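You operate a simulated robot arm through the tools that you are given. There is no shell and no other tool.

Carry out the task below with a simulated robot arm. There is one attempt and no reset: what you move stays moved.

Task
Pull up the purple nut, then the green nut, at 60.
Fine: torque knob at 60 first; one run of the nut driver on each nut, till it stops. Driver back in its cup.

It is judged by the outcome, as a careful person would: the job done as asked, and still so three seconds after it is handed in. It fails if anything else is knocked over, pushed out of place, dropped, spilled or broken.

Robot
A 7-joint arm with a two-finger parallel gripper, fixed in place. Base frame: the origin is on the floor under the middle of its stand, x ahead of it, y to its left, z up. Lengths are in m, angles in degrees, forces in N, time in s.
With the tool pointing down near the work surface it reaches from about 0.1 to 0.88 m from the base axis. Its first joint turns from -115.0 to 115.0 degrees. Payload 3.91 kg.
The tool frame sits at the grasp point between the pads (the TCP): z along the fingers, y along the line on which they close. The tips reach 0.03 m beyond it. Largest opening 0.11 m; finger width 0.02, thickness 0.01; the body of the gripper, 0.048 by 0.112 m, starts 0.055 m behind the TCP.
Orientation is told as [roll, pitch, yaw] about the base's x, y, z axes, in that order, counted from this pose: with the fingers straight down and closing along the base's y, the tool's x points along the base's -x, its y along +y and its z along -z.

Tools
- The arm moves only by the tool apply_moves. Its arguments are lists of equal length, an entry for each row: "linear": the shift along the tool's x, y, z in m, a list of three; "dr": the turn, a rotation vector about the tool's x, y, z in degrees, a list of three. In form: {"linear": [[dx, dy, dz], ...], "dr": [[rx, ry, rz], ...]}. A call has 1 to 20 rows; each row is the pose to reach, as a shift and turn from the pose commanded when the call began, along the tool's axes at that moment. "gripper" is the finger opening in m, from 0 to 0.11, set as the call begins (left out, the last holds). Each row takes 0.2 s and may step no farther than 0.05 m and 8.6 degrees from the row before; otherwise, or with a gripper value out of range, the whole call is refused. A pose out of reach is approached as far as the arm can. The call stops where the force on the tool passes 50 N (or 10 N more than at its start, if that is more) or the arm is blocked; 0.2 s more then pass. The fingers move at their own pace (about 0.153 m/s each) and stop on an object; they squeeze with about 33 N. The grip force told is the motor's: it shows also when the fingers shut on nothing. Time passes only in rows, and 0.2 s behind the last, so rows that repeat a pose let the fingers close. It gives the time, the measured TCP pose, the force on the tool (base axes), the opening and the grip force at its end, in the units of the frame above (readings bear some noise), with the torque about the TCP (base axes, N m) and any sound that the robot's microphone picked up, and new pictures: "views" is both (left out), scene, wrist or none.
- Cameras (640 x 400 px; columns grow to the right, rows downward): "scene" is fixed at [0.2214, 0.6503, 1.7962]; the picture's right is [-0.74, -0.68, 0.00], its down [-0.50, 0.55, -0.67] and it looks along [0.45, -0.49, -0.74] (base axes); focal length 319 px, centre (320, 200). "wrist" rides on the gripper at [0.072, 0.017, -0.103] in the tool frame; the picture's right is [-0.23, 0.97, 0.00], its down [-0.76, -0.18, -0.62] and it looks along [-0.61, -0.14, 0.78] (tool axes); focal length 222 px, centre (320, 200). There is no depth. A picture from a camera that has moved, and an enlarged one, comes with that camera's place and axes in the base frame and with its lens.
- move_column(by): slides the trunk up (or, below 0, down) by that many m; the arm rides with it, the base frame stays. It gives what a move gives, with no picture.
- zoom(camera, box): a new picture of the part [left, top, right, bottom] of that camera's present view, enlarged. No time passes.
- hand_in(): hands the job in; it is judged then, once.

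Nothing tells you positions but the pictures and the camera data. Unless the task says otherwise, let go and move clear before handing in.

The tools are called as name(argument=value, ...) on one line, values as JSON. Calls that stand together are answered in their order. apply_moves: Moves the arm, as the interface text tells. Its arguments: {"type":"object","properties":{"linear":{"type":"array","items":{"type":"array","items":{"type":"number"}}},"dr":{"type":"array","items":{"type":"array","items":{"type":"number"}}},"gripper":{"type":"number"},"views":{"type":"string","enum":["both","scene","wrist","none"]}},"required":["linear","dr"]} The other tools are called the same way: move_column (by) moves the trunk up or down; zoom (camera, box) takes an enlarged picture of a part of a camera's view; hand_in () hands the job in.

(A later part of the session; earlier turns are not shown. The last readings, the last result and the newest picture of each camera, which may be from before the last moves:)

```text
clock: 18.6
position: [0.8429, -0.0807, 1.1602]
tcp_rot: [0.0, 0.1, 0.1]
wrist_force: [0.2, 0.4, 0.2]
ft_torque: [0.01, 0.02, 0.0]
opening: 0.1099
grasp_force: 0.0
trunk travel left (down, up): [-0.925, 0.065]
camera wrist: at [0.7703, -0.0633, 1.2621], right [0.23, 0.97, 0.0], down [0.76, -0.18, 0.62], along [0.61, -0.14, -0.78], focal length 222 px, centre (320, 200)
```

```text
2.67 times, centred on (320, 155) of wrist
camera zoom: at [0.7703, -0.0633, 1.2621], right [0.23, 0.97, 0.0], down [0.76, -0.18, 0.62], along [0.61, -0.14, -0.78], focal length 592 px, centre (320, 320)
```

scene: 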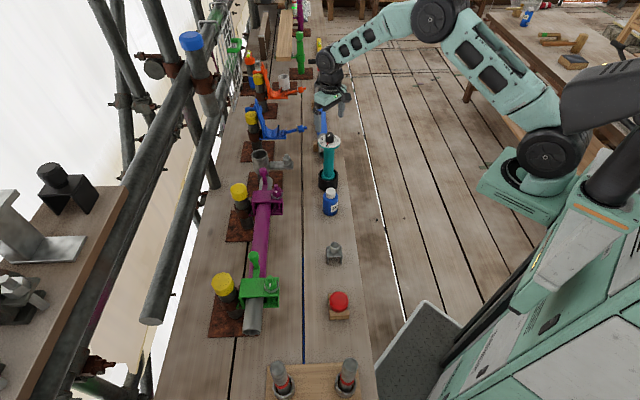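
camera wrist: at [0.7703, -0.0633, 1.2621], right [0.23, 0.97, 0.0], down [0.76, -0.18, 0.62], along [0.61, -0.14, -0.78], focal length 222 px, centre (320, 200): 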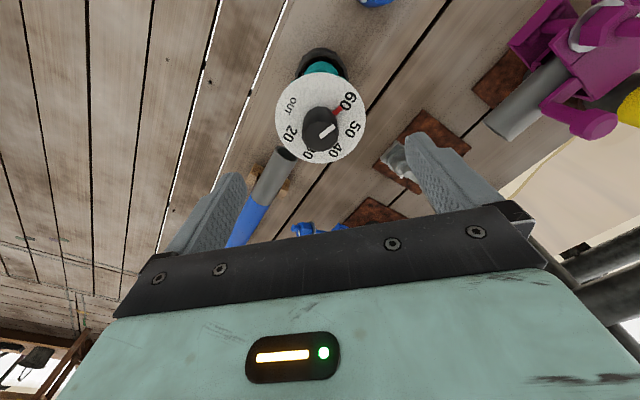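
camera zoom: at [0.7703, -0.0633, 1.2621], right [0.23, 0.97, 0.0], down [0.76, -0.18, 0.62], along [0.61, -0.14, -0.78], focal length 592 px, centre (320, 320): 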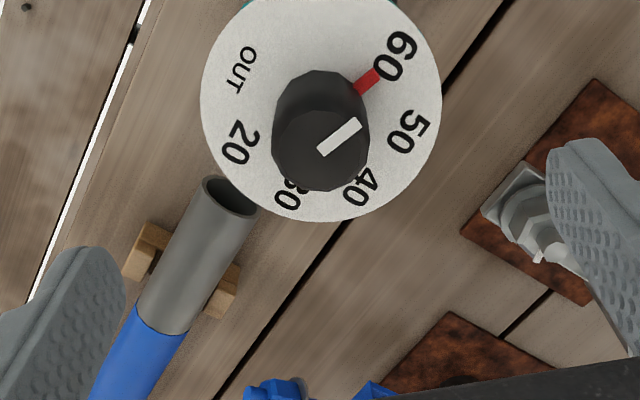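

The knob is centred on the tool axis. I'll go down with the fingers on either side of the dial until the pads are level with the rim, about z 1.046.

apply_moves(linear=[[0, 0, 0.03], [0, 0, 0.06], [0, 0, 0.085], [0, 0, 0.1], [0, 0, 0.114], [0, 0, 0.114]], dr=[[0, 0, 0], [0, 0, 0], [0, 0, 0], [0, 0, 0], [0, 0, 0], [0, 0, 0]], gripper=0.11)

zoom(camera="scene", box=[300, 80, 360, 195])

zoom(camera="wrist", box=[200, 80, 440, 230])

```text
clock: 20.0
position: [0.8436, -0.0811, 1.0467]
tcp_rot: [0.0, -0.1, 0.2]
wrist_force: [0.4, 0.7, -1.0]
ft_torque: [0.0, -0.01, -0.02]
opening: 0.11
grasp_force: 0.1
trunk travel left (down, up): [-0.925, 0.065]
camera wrist: at [0.7714, -0.0625, 1.1494], right [0.23, 0.97, 0.0], down [0.76, -0.18, 0.62], along [0.61, -0.14, -0.78], focal length 222 px, centre (320, 200)
```

scene: 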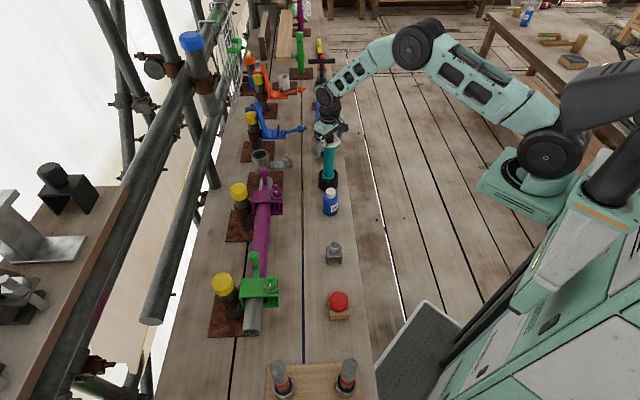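
wrist: 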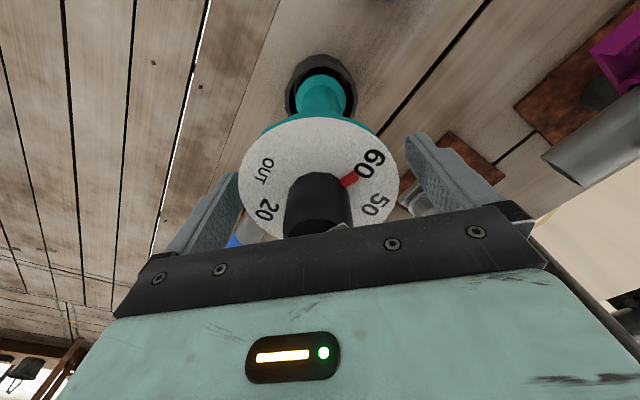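

```text
3.48 times, centred on (330, 138) of scene
camera zoom: at [0.2214, 0.6503, 1.7962], right [-0.74, -0.68, 0.0], down [-0.5, 0.55, -0.67], along [0.45, -0.49, -0.74], focal length 1109 px, centre (285, 417)
```

zoom: 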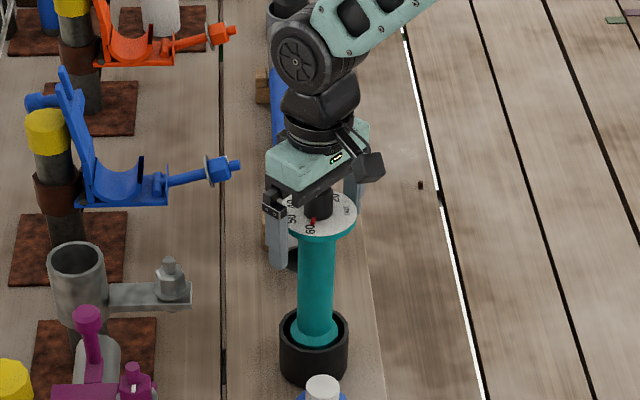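

```text
2.67 times, centred on (320, 155) of wrist
camera zoom: at [0.7714, -0.0625, 1.1494], right [0.23, 0.97, 0.0], down [0.76, -0.18, 0.62], along [0.61, -0.14, -0.78], focal length 592 px, centre (320, 320)
```

zoom: 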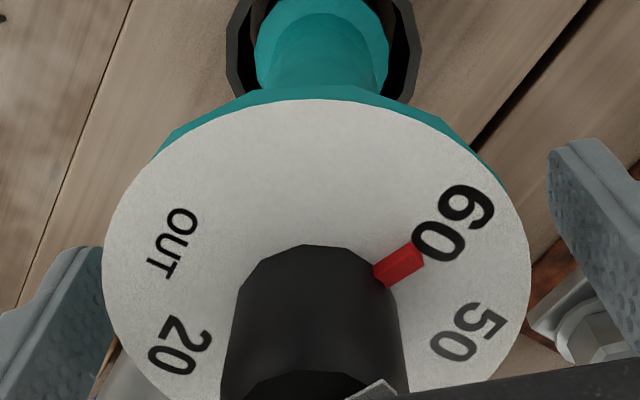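

The fingers straddle the dial and the knob clears the palm. I'll close on the rim.

apply_moves(linear=[[0, 0, 0], [0, 0, 0], [0, 0, 0]], dr=[[0, 0, 0], [0, 0, 0], [0, 0, 0]], gripper=0.06)

zoom(camera="scene", box=[310, 100, 350, 160])

zoom(camera="wrist", box=[200, 80, 440, 230])

```text
clock: 20.8
position: [0.8446, -0.0797, 1.0474]
tcp_rot: [0.0, -0.2, 0.1]
wrist_force: [0.4, 0.2, 0.7]
ft_torque: [-0.13, -0.08, 0.27]
opening: 0.0826
grasp_force: 32.9
trunk travel left (down, up): [-0.925, 0.065]
camera wrist: at [0.7714, -0.0626, 1.1494], right [0.23, 0.97, 0.0], down [0.76, -0.18, 0.62], along [0.61, -0.14, -0.78], focal length 222 px, centre (320, 200)
```

scene: 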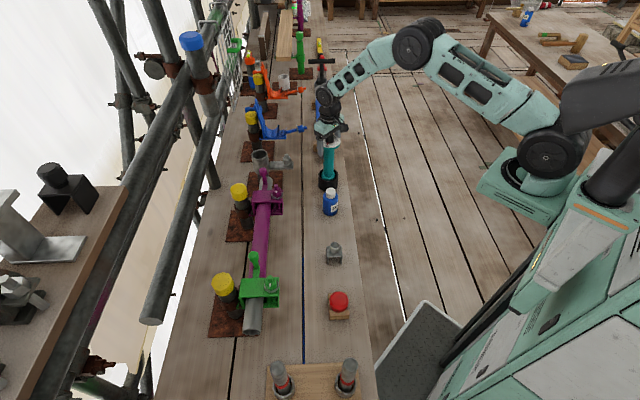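
wrist: 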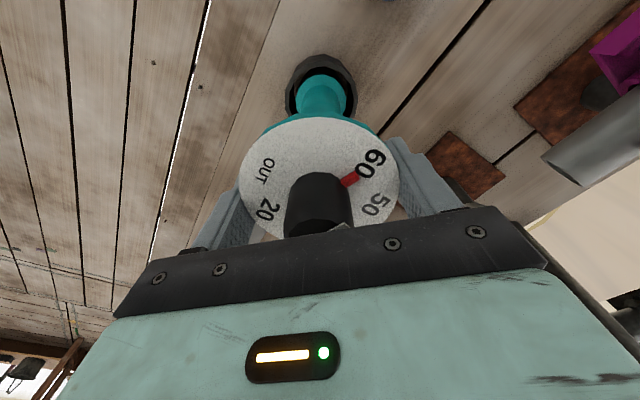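

```text
6.67 times, centred on (330, 130) of scene
camera zoom: at [0.2214, 0.6503, 1.7962], right [-0.74, -0.68, 0.0], down [-0.5, 0.55, -0.67], along [0.45, -0.49, -0.74], focal length 2126 px, centre (253, 667)
```

zoom: 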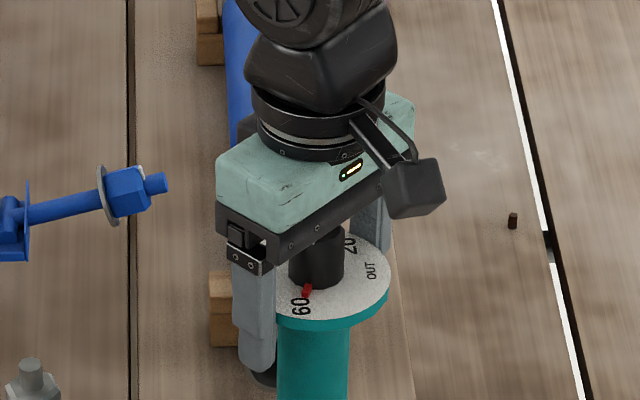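

```text
2.67 times, centred on (320, 155) of wrist
camera zoom: at [0.7714, -0.0626, 1.1494], right [0.23, 0.97, 0.0], down [0.76, -0.18, 0.62], along [0.61, -0.14, -0.78], focal length 592 px, centre (320, 320)
```

zoom: 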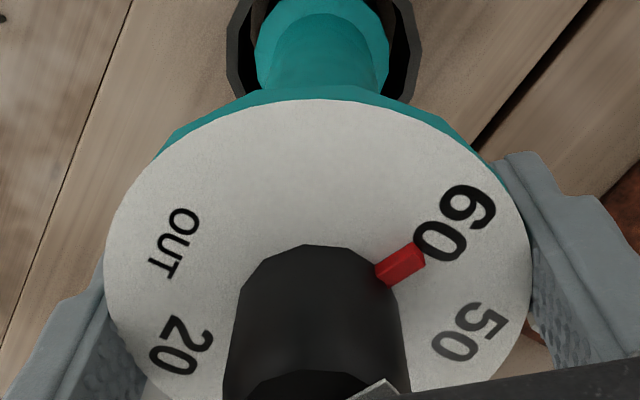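

The rim is gripped at 82.6 mm. I'll lift straight up a little and check that the driver comes along and the cup stays.

apply_moves(linear=[[0, 0, -0.01], [0, 0, -0.02], [0, 0, -0.035], [0, 0, -0.05], [0, 0, -0.05]], dr=[[0, 0, 0], [0, 0, 0], [0, 0, 0], [0, 0, 0], [0, 0, 0]])

zoom(camera="scene", box=[295, 85, 365, 215])

```text
clock: 22.0
position: [0.8435, -0.0799, 1.0983]
tcp_rot: [-0.1, 0.0, 0.0]
wrist_force: [0.4, -0.2, -7.8]
ft_torque: [-0.01, -0.05, -0.03]
opening: 0.0827
grasp_force: 33.1
trunk travel left (down, up): [-0.925, 0.065]
camera wrist: at [0.7711, -0.0626, 1.1995], right [0.23, 0.97, 0.0], down [0.76, -0.18, 0.62], along [0.61, -0.14, -0.78], focal length 222 px, centre (320, 200)
```

scene: 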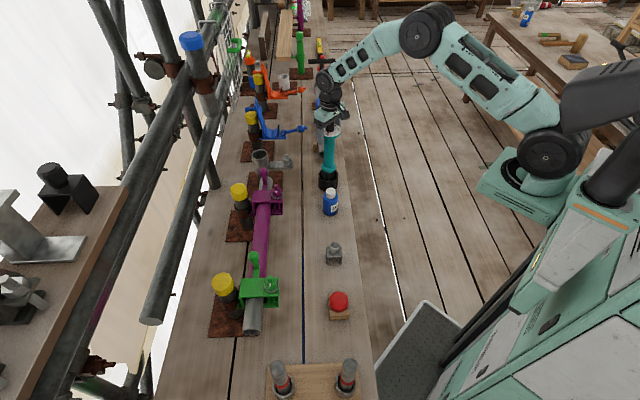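
wrist: 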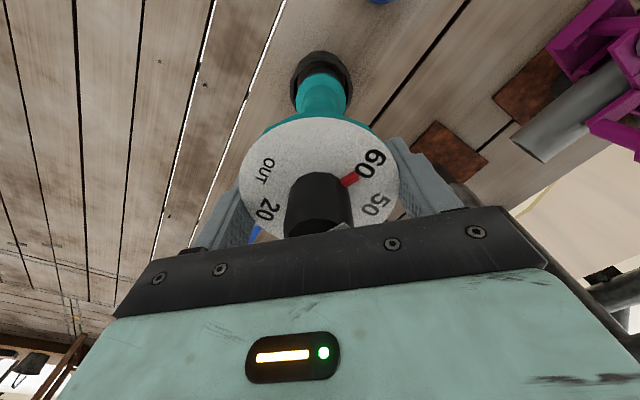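

```text
3.08 times, centred on (330, 150) of scene
camera zoom: at [0.2214, 0.6503, 1.7962], right [-0.74, -0.68, 0.0], down [-0.5, 0.55, -0.67], along [0.45, -0.49, -0.74], focal length 981 px, centre (289, 354)
```

zoom: 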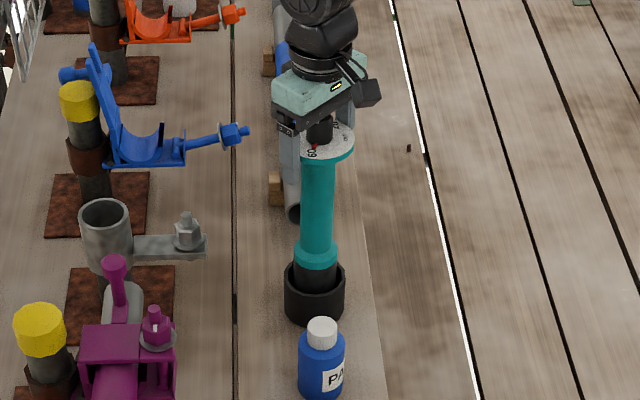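

The driver weighs about 7.8 N, lifts cleanly and shows a black socket below the flare, and the cup hasn't moved. I'll keep lifting until the socket is fully clear, then measure its length.

apply_moves(linear=[[0, 0, -0.025], [0, 0, -0.05], [0, 0, -0.075], [0, 0, -0.1], [0, 0, -0.125], [0, 0, -0.15], [0, 0, -0.15]], dr=[[0, 0, 0], [0, 0, 0], [0, 0, 0], [0, 0, 0], [0, 0, 0], [0, 0, 0], [0, 0, 0]])

zoom(camera="scene", box=[300, 80, 360, 190])

zoom(camera="wrist", box=[260, 30, 400, 130])

```text
clock: 23.6
position: [0.8434, -0.0804, 1.2474]
tcp_rot: [0.1, -0.1, 0.1]
wrist_force: [-0.6, 0.8, -7.3]
ft_torque: [-0.02, -0.02, 0.01]
opening: 0.0828
grasp_force: 32.9
trunk travel left (down, up): [-0.925, 0.065]
camera wrist: at [0.7704, -0.0632, 1.3493], right [0.23, 0.97, 0.0], down [0.76, -0.18, 0.62], along [0.61, -0.14, -0.78], focal length 222 px, centre (320, 200)
```

scene: 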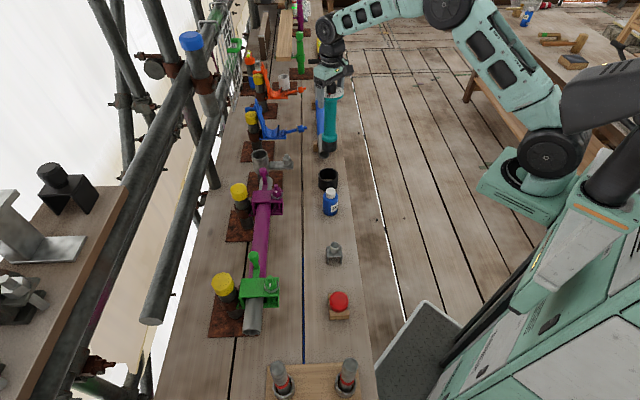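
wrist: 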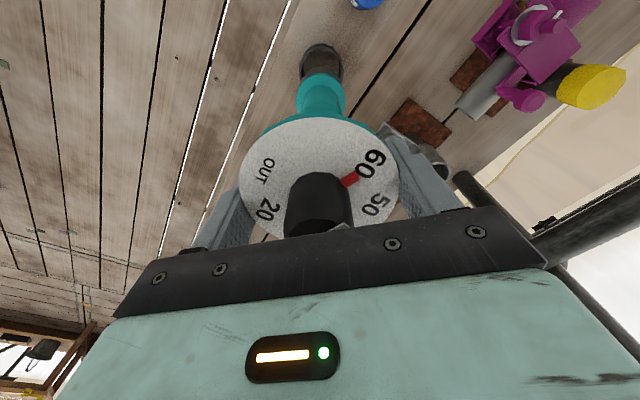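

```text
3.64 times, centred on (330, 135) of scene
camera zoom: at [0.2214, 0.6503, 1.7962], right [-0.74, -0.68, 0.0], down [-0.5, 0.55, -0.67], along [0.45, -0.49, -0.74], focal length 1160 px, centre (284, 436)
```

zoom: 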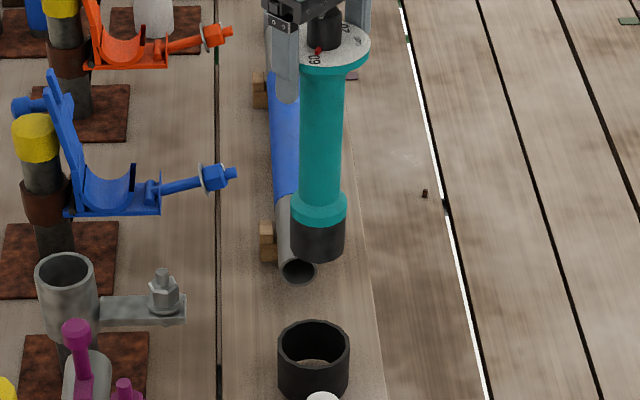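

```text
4.00 times, centred on (330, 80) of wrist
camera zoom: at [0.7704, -0.0632, 1.3493], right [0.23, 0.97, 0.0], down [0.76, -0.18, 0.62], along [0.61, -0.14, -0.78], focal length 888 px, centre (280, 680)
```

zoom: 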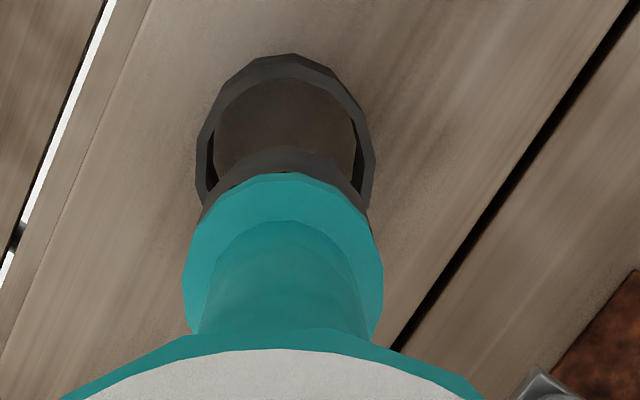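

The socket bottom is about 0.219 m below the TCP and roughly 55 mm wide, so the TCP should be near z 1.206 when it seats on the washer. I'll raise it and move sideways to just short of the purple nut for a closer look.

apply_moves(linear=[[0, 0, -0.026], [0.001, 0.02, -0.05], [0.002, 0.05, -0.0526], [0.003, 0.08, -0.0526], [0.004, 0.11, -0.0526], [0.005, 0.14, -0.0526], [0.006, 0.17, -0.0526], [0.0064, 0.195, -0.0526], [0.0064, 0.2104, -0.0526], [0.0064, 0.2104, -0.0526]], dr=[[0, 0, 0], [0, 0, 0], [0, 0, 0], [0, 0, 0], [0, 0, 0], [0, 0, 0], [0, 0, 0], [0, 0, 0], [0, 0, 0], [0, 0, 0]])

zoom(camera="wrist", box=[320, 40, 416, 100])

zoom(camera="scene", box=[230, 90, 330, 220])

```text
clock: 25.8
position: [0.8377, 0.1306, 1.301]
tcp_rot: [0.0, -0.1, 0.0]
wrist_force: [0.3, 0.4, -9.4]
ft_torque: [0.01, -0.05, 0.03]
opening: 0.0827
grasp_force: 32.8
trunk travel left (down, up): [-0.925, 0.065]
camera wrist: at [0.7645, 0.1473, 1.4031], right [0.23, 0.97, 0.0], down [0.76, -0.18, 0.62], along [0.61, -0.14, -0.78], focal length 222 px, centre (320, 200)
```

scene: 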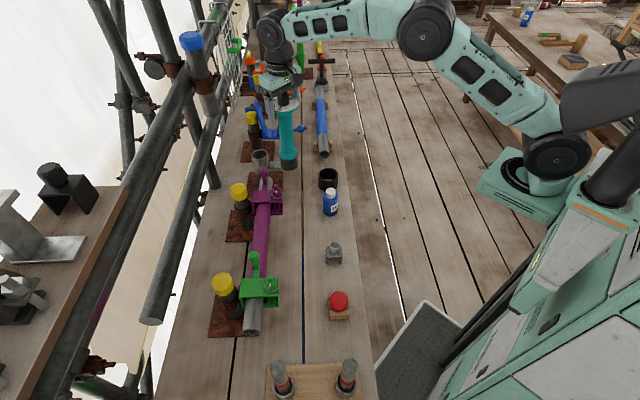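
wrist: 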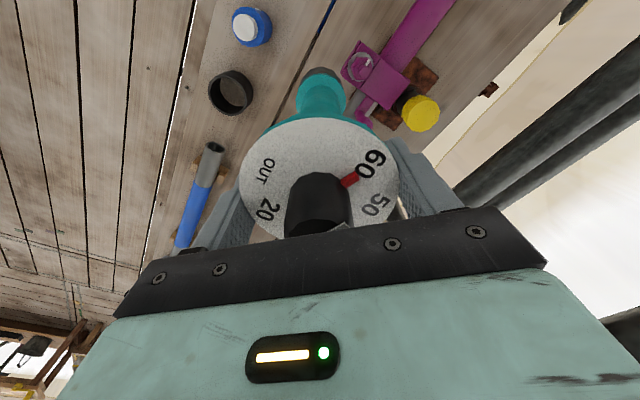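

```text
6.67 times, centred on (368, 70) of wrist
camera zoom: at [0.7645, 0.1473, 1.4031], right [0.23, 0.97, 0.0], down [0.76, -0.18, 0.62], along [0.61, -0.14, -0.78], focal length 1481 px, centre (0, 1067)
```

zoom: 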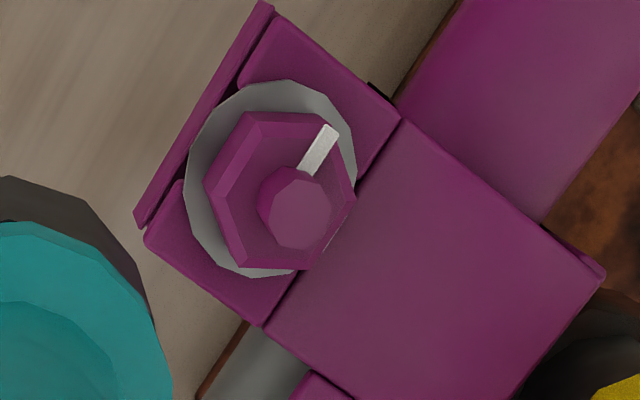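

```text
3.08 times, centred on (280, 155) of scene
camera zoom: at [0.2214, 0.6503, 1.7962], right [-0.74, -0.68, 0.0], down [-0.5, 0.55, -0.67], along [0.45, -0.49, -0.74], focal length 981 px, centre (443, 338)
```

zoom: 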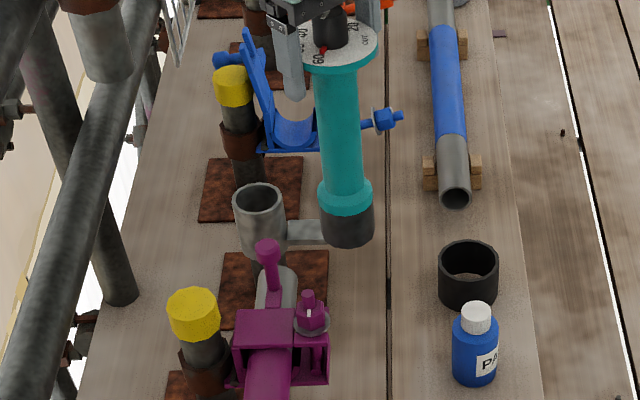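

The nut axis comes out at (0.836, 0.198), about 68 mm from the TCP in y. Before moving over it, I'll check that the driver hangs straight in the grip.

zoom(camera="scene", box=[262, 85, 322, 180])

zoom(camera="wrist", box=[240, 40, 400, 140])

```text
4.21 times, centred on (292, 132) of scene
camera zoom: at [0.2214, 0.6503, 1.7962], right [-0.74, -0.68, 0.0], down [-0.5, 0.55, -0.67], along [0.45, -0.49, -0.74], focal length 1343 px, centre (438, 484)
```

zoom: 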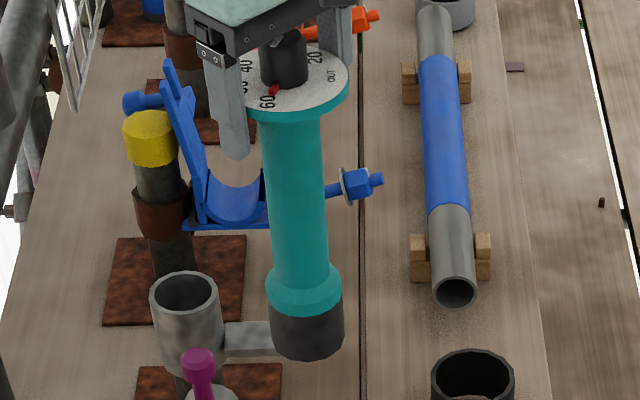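

```text
4.00 times, centred on (320, 90) of wrist
camera zoom: at [0.7645, 0.1473, 1.4031], right [0.23, 0.97, 0.0], down [0.76, -0.18, 0.62], along [0.61, -0.14, -0.78], focal length 888 px, centre (320, 640)
```

zoom: 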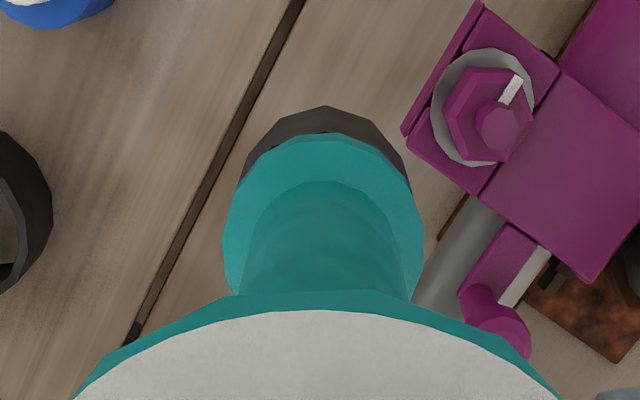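

The driver hangs within about 0.5° of vertical, with the socket bottom 0.2205 m below the TCP. I'll centre it over the purple nut.

apply_moves(linear=[[0.0005, 0.02, 0], [0.001, 0.04, 0], [0.001, 0.056, 0], [0.001, 0.0668, 0], [0.001, 0.0668, 0], [0.001, 0.0668, 0]], dr=[[0, 0, 0], [0, 0, 0], [0, 0, 0], [0, 0, 0], [0, 0, 0], [0, 0, 0]])

zoom(camera="scene", box=[235, 100, 315, 210])

zoom(camera="wrist", box=[240, 40, 400, 140])

```text
clock: 27.2
position: [0.8354, 0.198, 1.2994]
tcp_rot: [0.0, 0.1, -0.1]
wrist_force: [0.2, 0.6, -8.4]
ft_torque: [-0.02, 0.0, -0.03]
opening: 0.083
grasp_force: 32.9
trunk travel left (down, up): [-0.925, 0.065]
camera wrist: at [0.7636, 0.2144, 1.4021], right [0.23, 0.97, 0.0], down [0.76, -0.18, 0.62], along [0.61, -0.14, -0.78], focal length 222 px, centre (320, 200)
```

scene: 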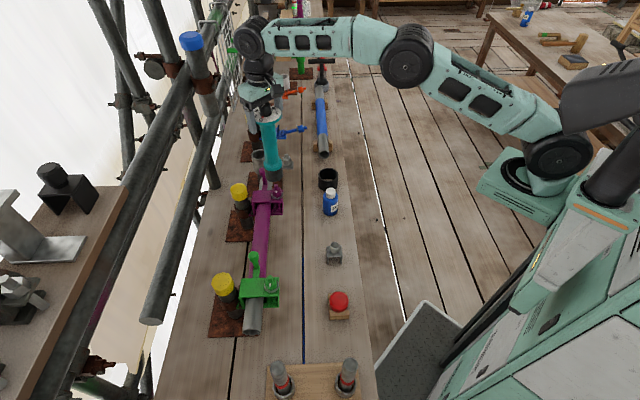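
wrist: 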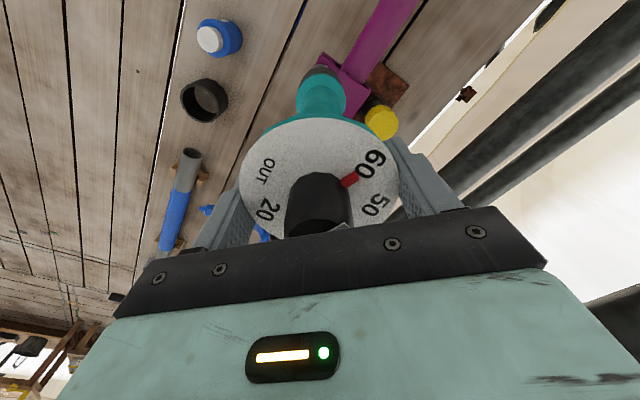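

```text
3.64 times, centred on (275, 155) of scene
camera zoom: at [0.2214, 0.6503, 1.7962], right [-0.74, -0.68, 0.0], down [-0.5, 0.55, -0.67], along [0.45, -0.49, -0.74], focal length 1160 px, centre (484, 364)
```

zoom: 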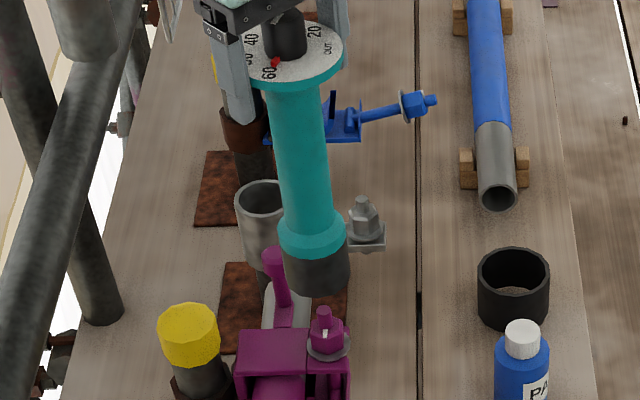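

```text
4.00 times, centred on (320, 90) of wrist
camera zoom: at [0.7636, 0.2144, 1.4021], right [0.23, 0.97, 0.0], down [0.76, -0.18, 0.62], along [0.61, -0.14, -0.78], focal length 888 px, centre (320, 640)
```

zoom: 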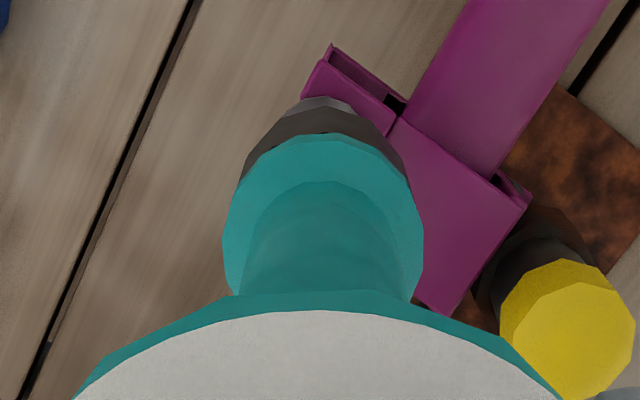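

In both views the socket lines up over the stud. I'll lower it slowly to just around the stud tip first.

apply_moves(linear=[[0, 0, 0.015], [0, 0, 0.03], [0, 0, 0.042], [0, 0, 0.048], [0, 0, 0.054], [0, 0, 0.054]], dr=[[0, 0, 0], [0, 0, 0], [0, 0, 0], [0, 0, 0], [0, 0, 0], [0, 0, 0]])

zoom(camera="scene", box=[245, 150, 293, 205])

```text
clock: 28.6
position: [0.8367, 0.1958, 1.246]
tcp_rot: [0.0, 0.0, 0.1]
wrist_force: [-0.6, 0.5, -7.8]
ft_torque: [-0.01, -0.02, 0.03]
opening: 0.0826
grasp_force: 33.4
trunk travel left (down, up): [-0.925, 0.065]
camera wrist: at [0.7636, 0.2142, 1.3478], right [0.23, 0.97, 0.0], down [0.76, -0.18, 0.62], along [0.61, -0.14, -0.78], focal length 222 px, centre (320, 200)
```

scene: 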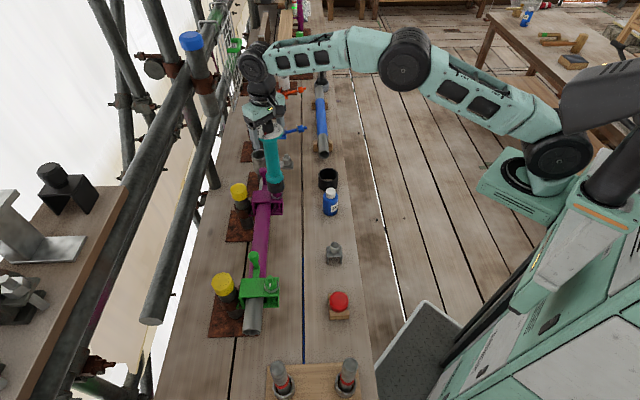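
wrist: 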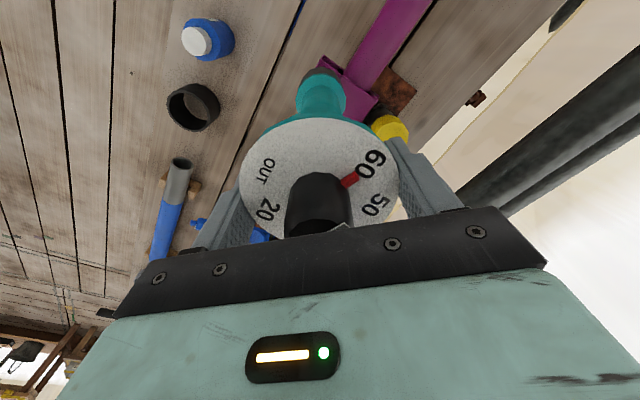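

```text
7.27 times, centred on (269, 178) of scene
camera zoom: at [0.2214, 0.6503, 1.7962], right [-0.74, -0.68, 0.0], down [-0.5, 0.55, -0.67], along [0.45, -0.49, -0.74], focal length 2319 px, centre (691, 364)
```

zoom: 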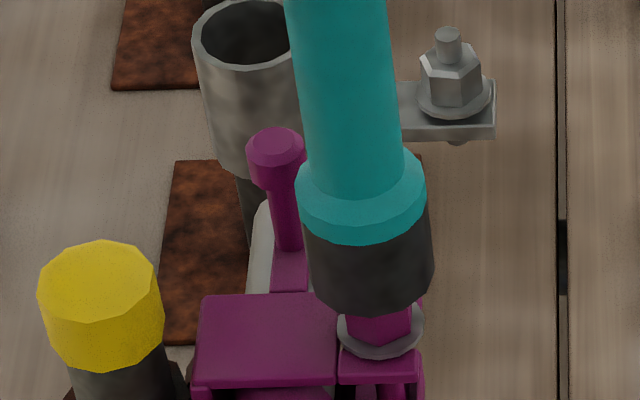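

The stud tip is just inside the socket and there's no contact force. I'll go down in 2 mm steps onto the nut, watching the force.

apply_moves(linear=[[0, 0, 0.002], [0, 0, 0.004], [0, 0, 0.006], [0, 0, 0.008], [0, 0, 0.01], [0, 0, 0.012], [0, 0, 0.014], [0, 0, 0.016], [0, 0, 0.018], [0, 0, 0.02]], dr=[[0, 0, 0], [0, 0, 0], [0, 0, 0], [0, 0, 0], [0, 0, 0], [0, 0, 0], [0, 0, 0], [0, 0, 0], [0, 0, 0], [0, 0, 0]], views="none")

zoom(camera="scene", box=[245, 150, 293, 205])

```text
clock: 30.8
position: [0.837, 0.1976, 1.2246]
tcp_rot: [0.1, 0.0, 0.0]
wrist_force: [0.7, -0.3, -7.8]
ft_torque: [-0.03, -0.02, 0.03]
opening: 0.0828
grasp_force: 33.2
trunk travel left (down, up): [-0.925, 0.065]
```

```text
7.27 times, centred on (269, 178) of scene
camera zoom: at [0.2214, 0.6503, 1.7962], right [-0.74, -0.68, 0.0], down [-0.5, 0.55, -0.67], along [0.45, -0.49, -0.74], focal length 2319 px, centre (691, 364)
```

zoom: 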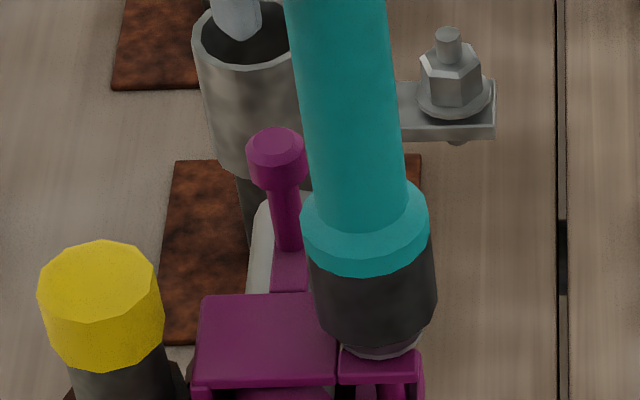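

There's no contact yet and the socket now surrounds the nut. I'll continue down towards the washer.

apply_moves(linear=[[0, 0, 0.002], [0, 0, 0.004], [0, 0, 0.006], [0, 0, 0.008], [0, 0, 0.01], [0, 0, 0.012]], dr=[[0, 0, 0], [0, 0, 0], [0, 0, 0], [0, 0, 0], [0, 0, 0], [0, 0, 0]], views="none")

zoom(camera="scene", box=[245, 150, 293, 205])

```text
clock: 32.2
position: [0.8361, 0.1972, 1.2133]
tcp_rot: [0.0, -0.1, 0.2]
wrist_force: [0.3, 0.4, -9.3]
ft_torque: [-0.06, -0.03, 0.0]
opening: 0.0828
grasp_force: 32.8
trunk travel left (down, up): [-0.925, 0.065]
```

```text
7.27 times, centred on (269, 178) of scene
camera zoom: at [0.2214, 0.6503, 1.7962], right [-0.74, -0.68, 0.0], down [-0.5, 0.55, -0.67], along [0.45, -0.49, -0.74], focal length 2319 px, centre (691, 364)
```

zoom: 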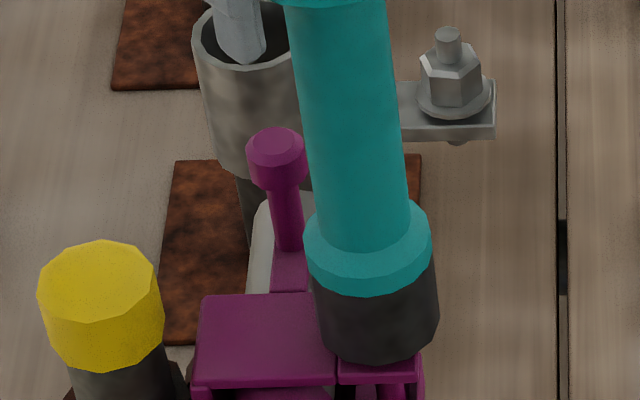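

Still no contact. I'll press on in 1 mm steps until the socket seats.

apply_moves(linear=[[0, 0, 0.001], [0, 0, 0.002], [0, 0, 0.003], [0, 0, 0.004], [0, 0, 0.005], [0, 0, 0.006]], dr=[[0, 0, 0], [0, 0, 0], [0, 0, 0], [0, 0, 0], [0, 0, 0], [0, 0, 0]], views="none")

```text
clock: 33.6
position: [0.8371, 0.1978, 1.208]
tcp_rot: [0.0, -0.2, 0.1]
wrist_force: [-2.1, -0.5, 2.9]
ft_torque: [-0.12, 0.26, -0.02]
opening: 0.0829
grasp_force: 33.6
trunk travel left (down, up): [-0.925, 0.065]
```

Contact: the force went from −8 to +3 N at z 1.208, which matches the socket sitting on the washer. I'll press a little more and listen for the run.

apply_moves(linear=[[0, 0, 0.001], [0, 0, 0.002], [0, 0, 0.002]], dr=[[0, 0, 0], [0, 0, 0], [0, 0, 0]], views="scene")

zoom(camera="scene", box=[245, 90, 305, 205])

```text
clock: 34.4
position: [0.8351, 0.198, 1.2095]
tcp_rot: [0.1, -0.4, 0.2]
wrist_force: [-1.6, -0.7, 26.1]
ft_torque: [-0.31, 0.3, 0.03]
opening: 0.0828
grasp_force: 32.9
trunk travel left (down, up): [-0.925, 0.065]
```

scene: 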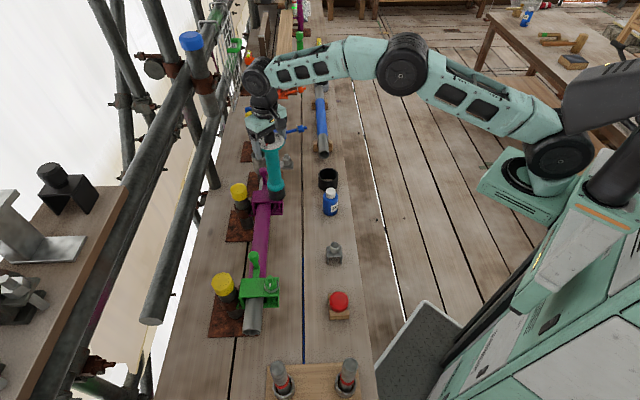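

```text
3.48 times, centred on (275, 148) of scene
camera zoom: at [0.2214, 0.6503, 1.7962], right [-0.74, -0.68, 0.0], down [-0.5, 0.55, -0.67], along [0.45, -0.49, -0.74], focal length 1109 px, centre (476, 383)
```

zoom: 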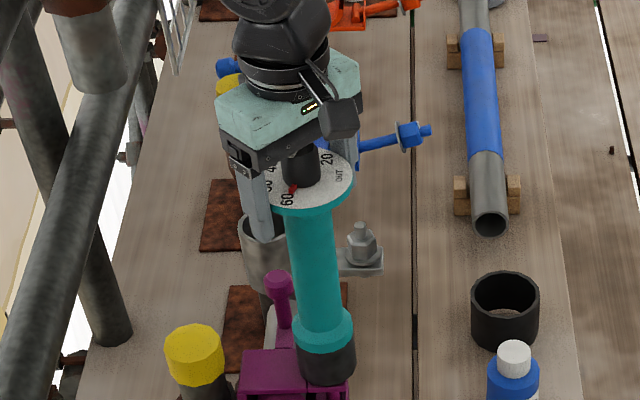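

I'm pressing with about 34 N but hear nothing yet. I'll hold the press for a second to see whether the driver starts.

apply_moves(linear=[[0, 0, 0], [0, 0, 0], [0, 0, 0], [0, 0, 0], [0, 0, 0]], dr=[[0, 0, 0], [0, 0, 0], [0, 0, 0], [0, 0, 0], [0, 0, 0]], views="wrist")

zoom(camera="scene", box=[245, 150, 293, 205])

```text
clock: 35.6
position: [0.8349, 0.1969, 1.2095]
tcp_rot: [0.1, -0.3, 0.1]
wrist_force: [0.5, 0.4, 32.4]
ft_torque: [0.02, -0.1, 0.03]
opening: 0.0826
grasp_force: 33.0
trunk travel left (down, up): [-0.925, 0.065]
camera wrist: at [0.7618, 0.2142, 1.3109], right [0.23, 0.97, 0.0], down [0.76, -0.18, 0.63], along [0.61, -0.14, -0.78], focal length 222 px, centre (320, 200)
```

wrist: 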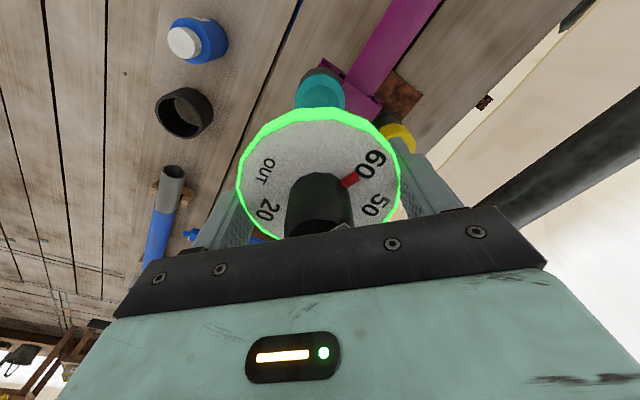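

```text
7.27 times, centred on (269, 178) of scene
camera zoom: at [0.2214, 0.6503, 1.7962], right [-0.74, -0.68, 0.0], down [-0.5, 0.55, -0.67], along [0.45, -0.49, -0.74], focal length 2319 px, centre (691, 364)
```

zoom: 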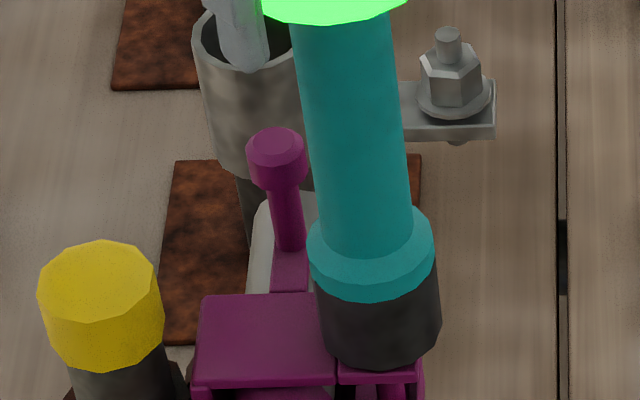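

The dial rim has lit up green, so the driver is running or has finished. I'll hold a little longer to see whether it changes.

apply_moves(linear=[[0, 0, 0], [0, 0, 0]], dr=[[0, 0, 0], [0, 0, 0]], views="wrist")

zoom(camera="scene", box=[245, 100, 305, 205])

```text
clock: 36.2
position: [0.8349, 0.1983, 1.2087]
tcp_rot: [0.2, -0.3, 0.1]
wrist_force: [0.4, 0.1, 32.9]
ft_torque: [0.02, -0.12, -0.01]
opening: 0.0826
grasp_force: 33.1
trunk travel left (down, up): [-0.925, 0.065]
camera wrist: at [0.7617, 0.2142, 1.3109], right [0.23, 0.97, 0.0], down [0.76, -0.18, 0.63], along [0.61, -0.14, -0.78], focal length 222 px, centre (320, 200)
```

wrist: 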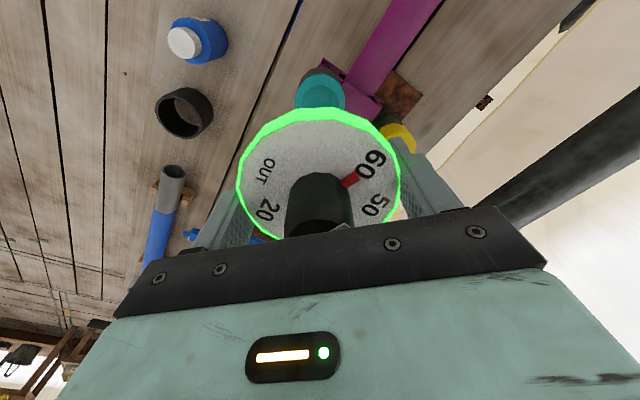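

```text
3.81 times, centred on (275, 152) of scene
camera zoom: at [0.2214, 0.6503, 1.7962], right [-0.74, -0.68, 0.0], down [-0.5, 0.55, -0.67], along [0.45, -0.49, -0.74], focal length 1215 px, centre (491, 381)
```

zoom: 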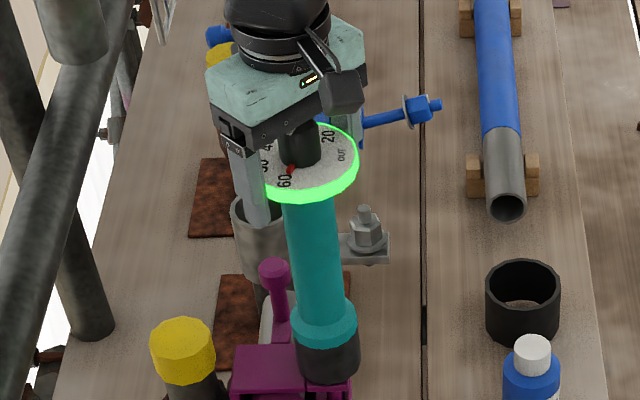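

The green light is steady and the load is stable. I'll keep the press on a bit longer to see whether it's still running or has finished.

apply_moves(linear=[[0, 0, 0], [0, 0, 0], [0, 0, 0], [0, 0, 0], [0, 0, 0], [0, 0, 0], [0, 0, 0], [0, 0, 0], [0, 0, 0], [0, 0, 0]], dr=[[0, 0, 0], [0, 0, 0], [0, 0, 0], [0, 0, 0], [0, 0, 0], [0, 0, 0], [0, 0, 0], [0, 0, 0], [0, 0, 0], [0, 0, 0]], views="wrist")

```text
clock: 38.4
position: [0.835, 0.1973, 1.209]
tcp_rot: [0.1, -0.3, 0.1]
wrist_force: [0.0, -0.6, 31.7]
ft_torque: [0.12, -0.06, 0.01]
opening: 0.0828
grasp_force: 32.6
trunk travel left (down, up): [-0.925, 0.065]
camera wrist: at [0.7617, 0.2142, 1.3108], right [0.23, 0.97, 0.0], down [0.76, -0.18, 0.63], along [0.61, -0.14, -0.78], focal length 222 px, centre (320, 200)
```

wrist: 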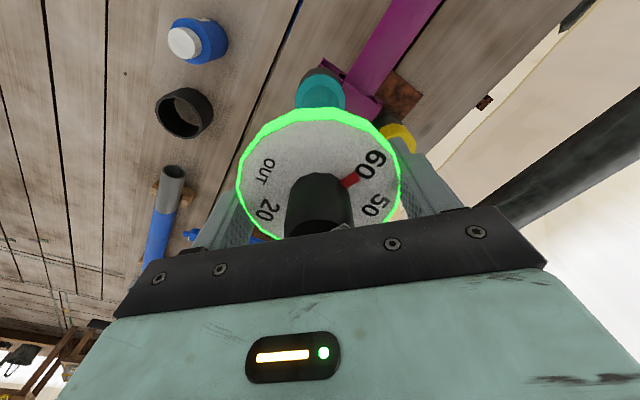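

apply_moves(linear=[[0, 0, 0], [0, 0, 0], [0, 0, 0], [0, 0, 0], [0, 0, 0], [0, 0, 0], [0, 0, 0], [0, 0, 0], [0, 0, 0], [0, 0, 0], [0, 0, 0], [0, 0, 0], [0, 0, 0], [0, 0, 0], [0, 0, 0], [0, 0, 0]], dr=[[0, 0, 0], [0, 0, 0], [0, 0, 0], [0, 0, 0], [0, 0, 0], [0, 0, 0], [0, 0, 0], [0, 0, 0], [0, 0, 0], [0, 0, 0], [0, 0, 0], [0, 0, 0], [0, 0, 0], [0, 0, 0], [0, 0, 0], [0, 0, 0]], views="wrist")

zoom(camera="scene", box=[245, 150, 293, 205])

```text
clock: 41.8
position: [0.8336, 0.1966, 1.2083]
tcp_rot: [0.1, -0.2, 0.2]
wrist_force: [0.4, 0.6, 30.8]
ft_torque: [0.1, 0.01, 0.0]
opening: 0.0826
grasp_force: 33.0
trunk travel left (down, up): [-0.925, 0.065]
camera wrist: at [0.7617, 0.2142, 1.3106], right [0.23, 0.97, 0.0], down [0.76, -0.18, 0.63], along [0.61, -0.14, -0.78], focal length 222 px, centre (320, 200)
```

wrist: 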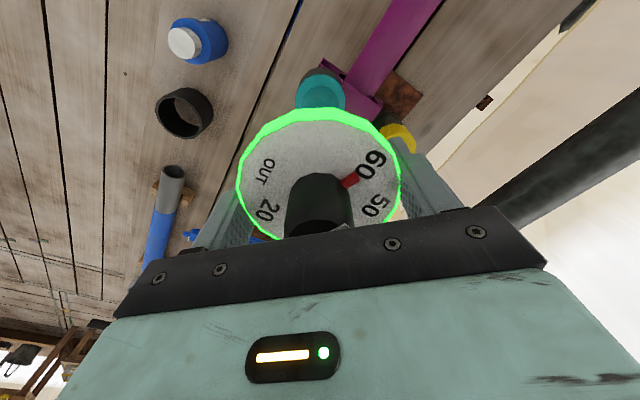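

```text
7.27 times, centred on (269, 178) of scene
camera zoom: at [0.2214, 0.6503, 1.7962], right [-0.74, -0.68, 0.0], down [-0.5, 0.55, -0.67], along [0.45, -0.49, -0.74], focal length 2319 px, centre (691, 364)
```

zoom: 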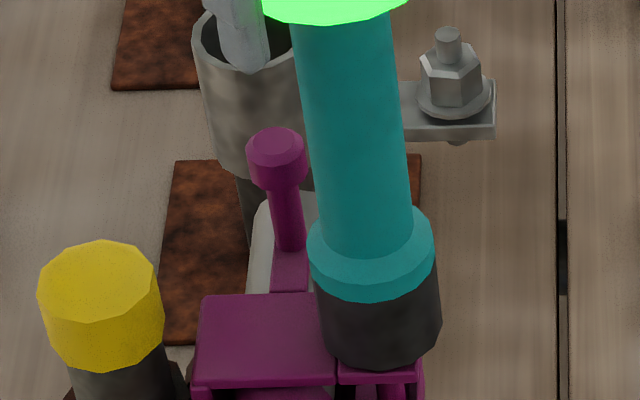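

The light has been steady green for over six seconds with no change, so I take the run as finished. I'll lift straight off and check the nut's white mark.

apply_moves(linear=[[0, 0, -0.006], [0, 0, -0.014], [0, 0, -0.026], [0, 0, -0.04], [0, 0, -0.056], [0, 0, -0.075], [0, 0, -0.098], [0, 0, -0.098]], dr=[[0, 0, 0], [0, 0, 0], [0, 0, 0], [0, 0, 0], [0, 0, 0], [0, 0, 0], [0, 0, 0], [0, 0, 0]])

zoom(camera="scene", box=[245, 175, 293, 205])

zoom(camera="scene", box=[235, 80, 315, 210])

```text
clock: 43.6
position: [0.8345, 0.1974, 1.3028]
tcp_rot: [0.0, 0.0, 0.1]
wrist_force: [-0.3, 0.5, -7.6]
ft_torque: [0.03, -0.02, 0.04]
opening: 0.0832
grasp_force: 33.2
trunk travel left (down, up): [-0.925, 0.065]
camera wrist: at [0.763, 0.2149, 1.4046], right [0.23, 0.97, 0.0], down [0.76, -0.18, 0.62], along [0.61, -0.14, -0.78], focal length 222 px, centre (320, 200)
```

scene: 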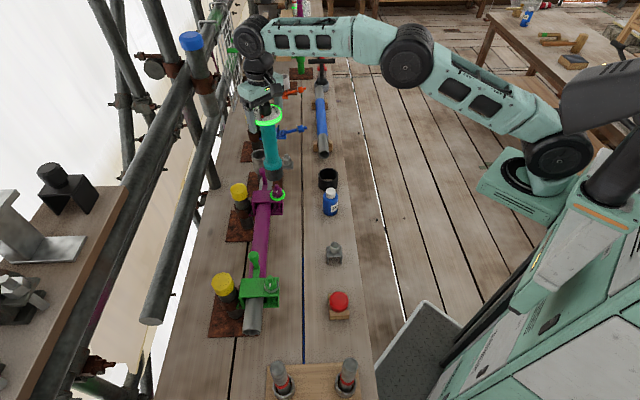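
wrist: 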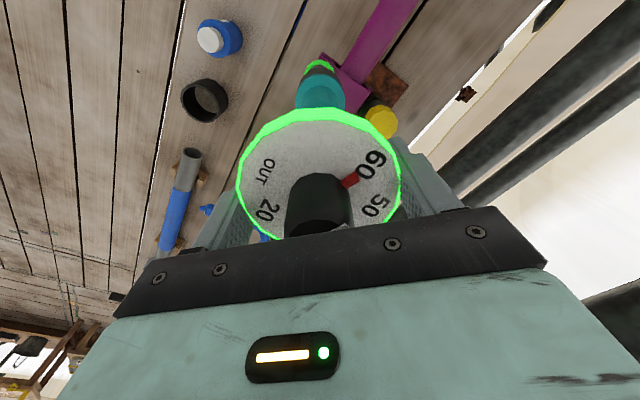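

```text
13.33 times, centred on (269, 190) of scene
camera zoom: at [0.2214, 0.6503, 1.7962], right [-0.74, -0.68, 0.0], down [-0.5, 0.55, -0.67], along [0.45, -0.49, -0.74], focal length 4252 px, centre (1000, 333)
```

zoom: 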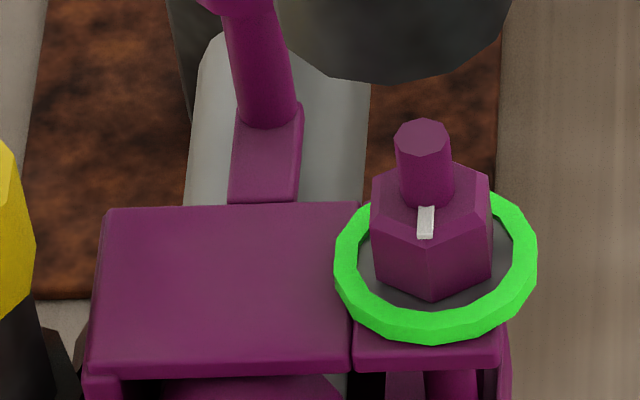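

```text
3.08 times, centred on (275, 145) of scene
camera zoom: at [0.2214, 0.6503, 1.7962], right [-0.74, -0.68, 0.0], down [-0.5, 0.55, -0.67], along [0.45, -0.49, -0.74], focal length 981 px, centre (458, 369)
```

zoom: 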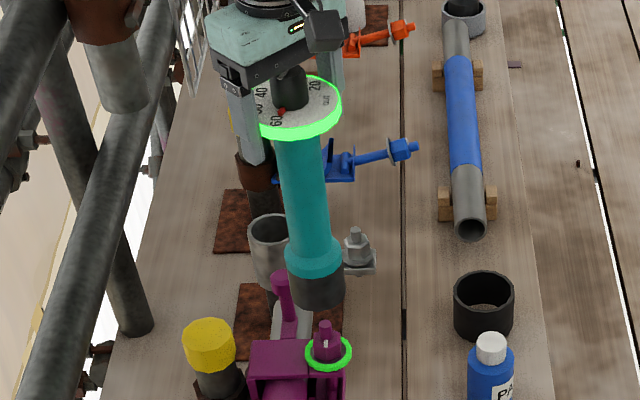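

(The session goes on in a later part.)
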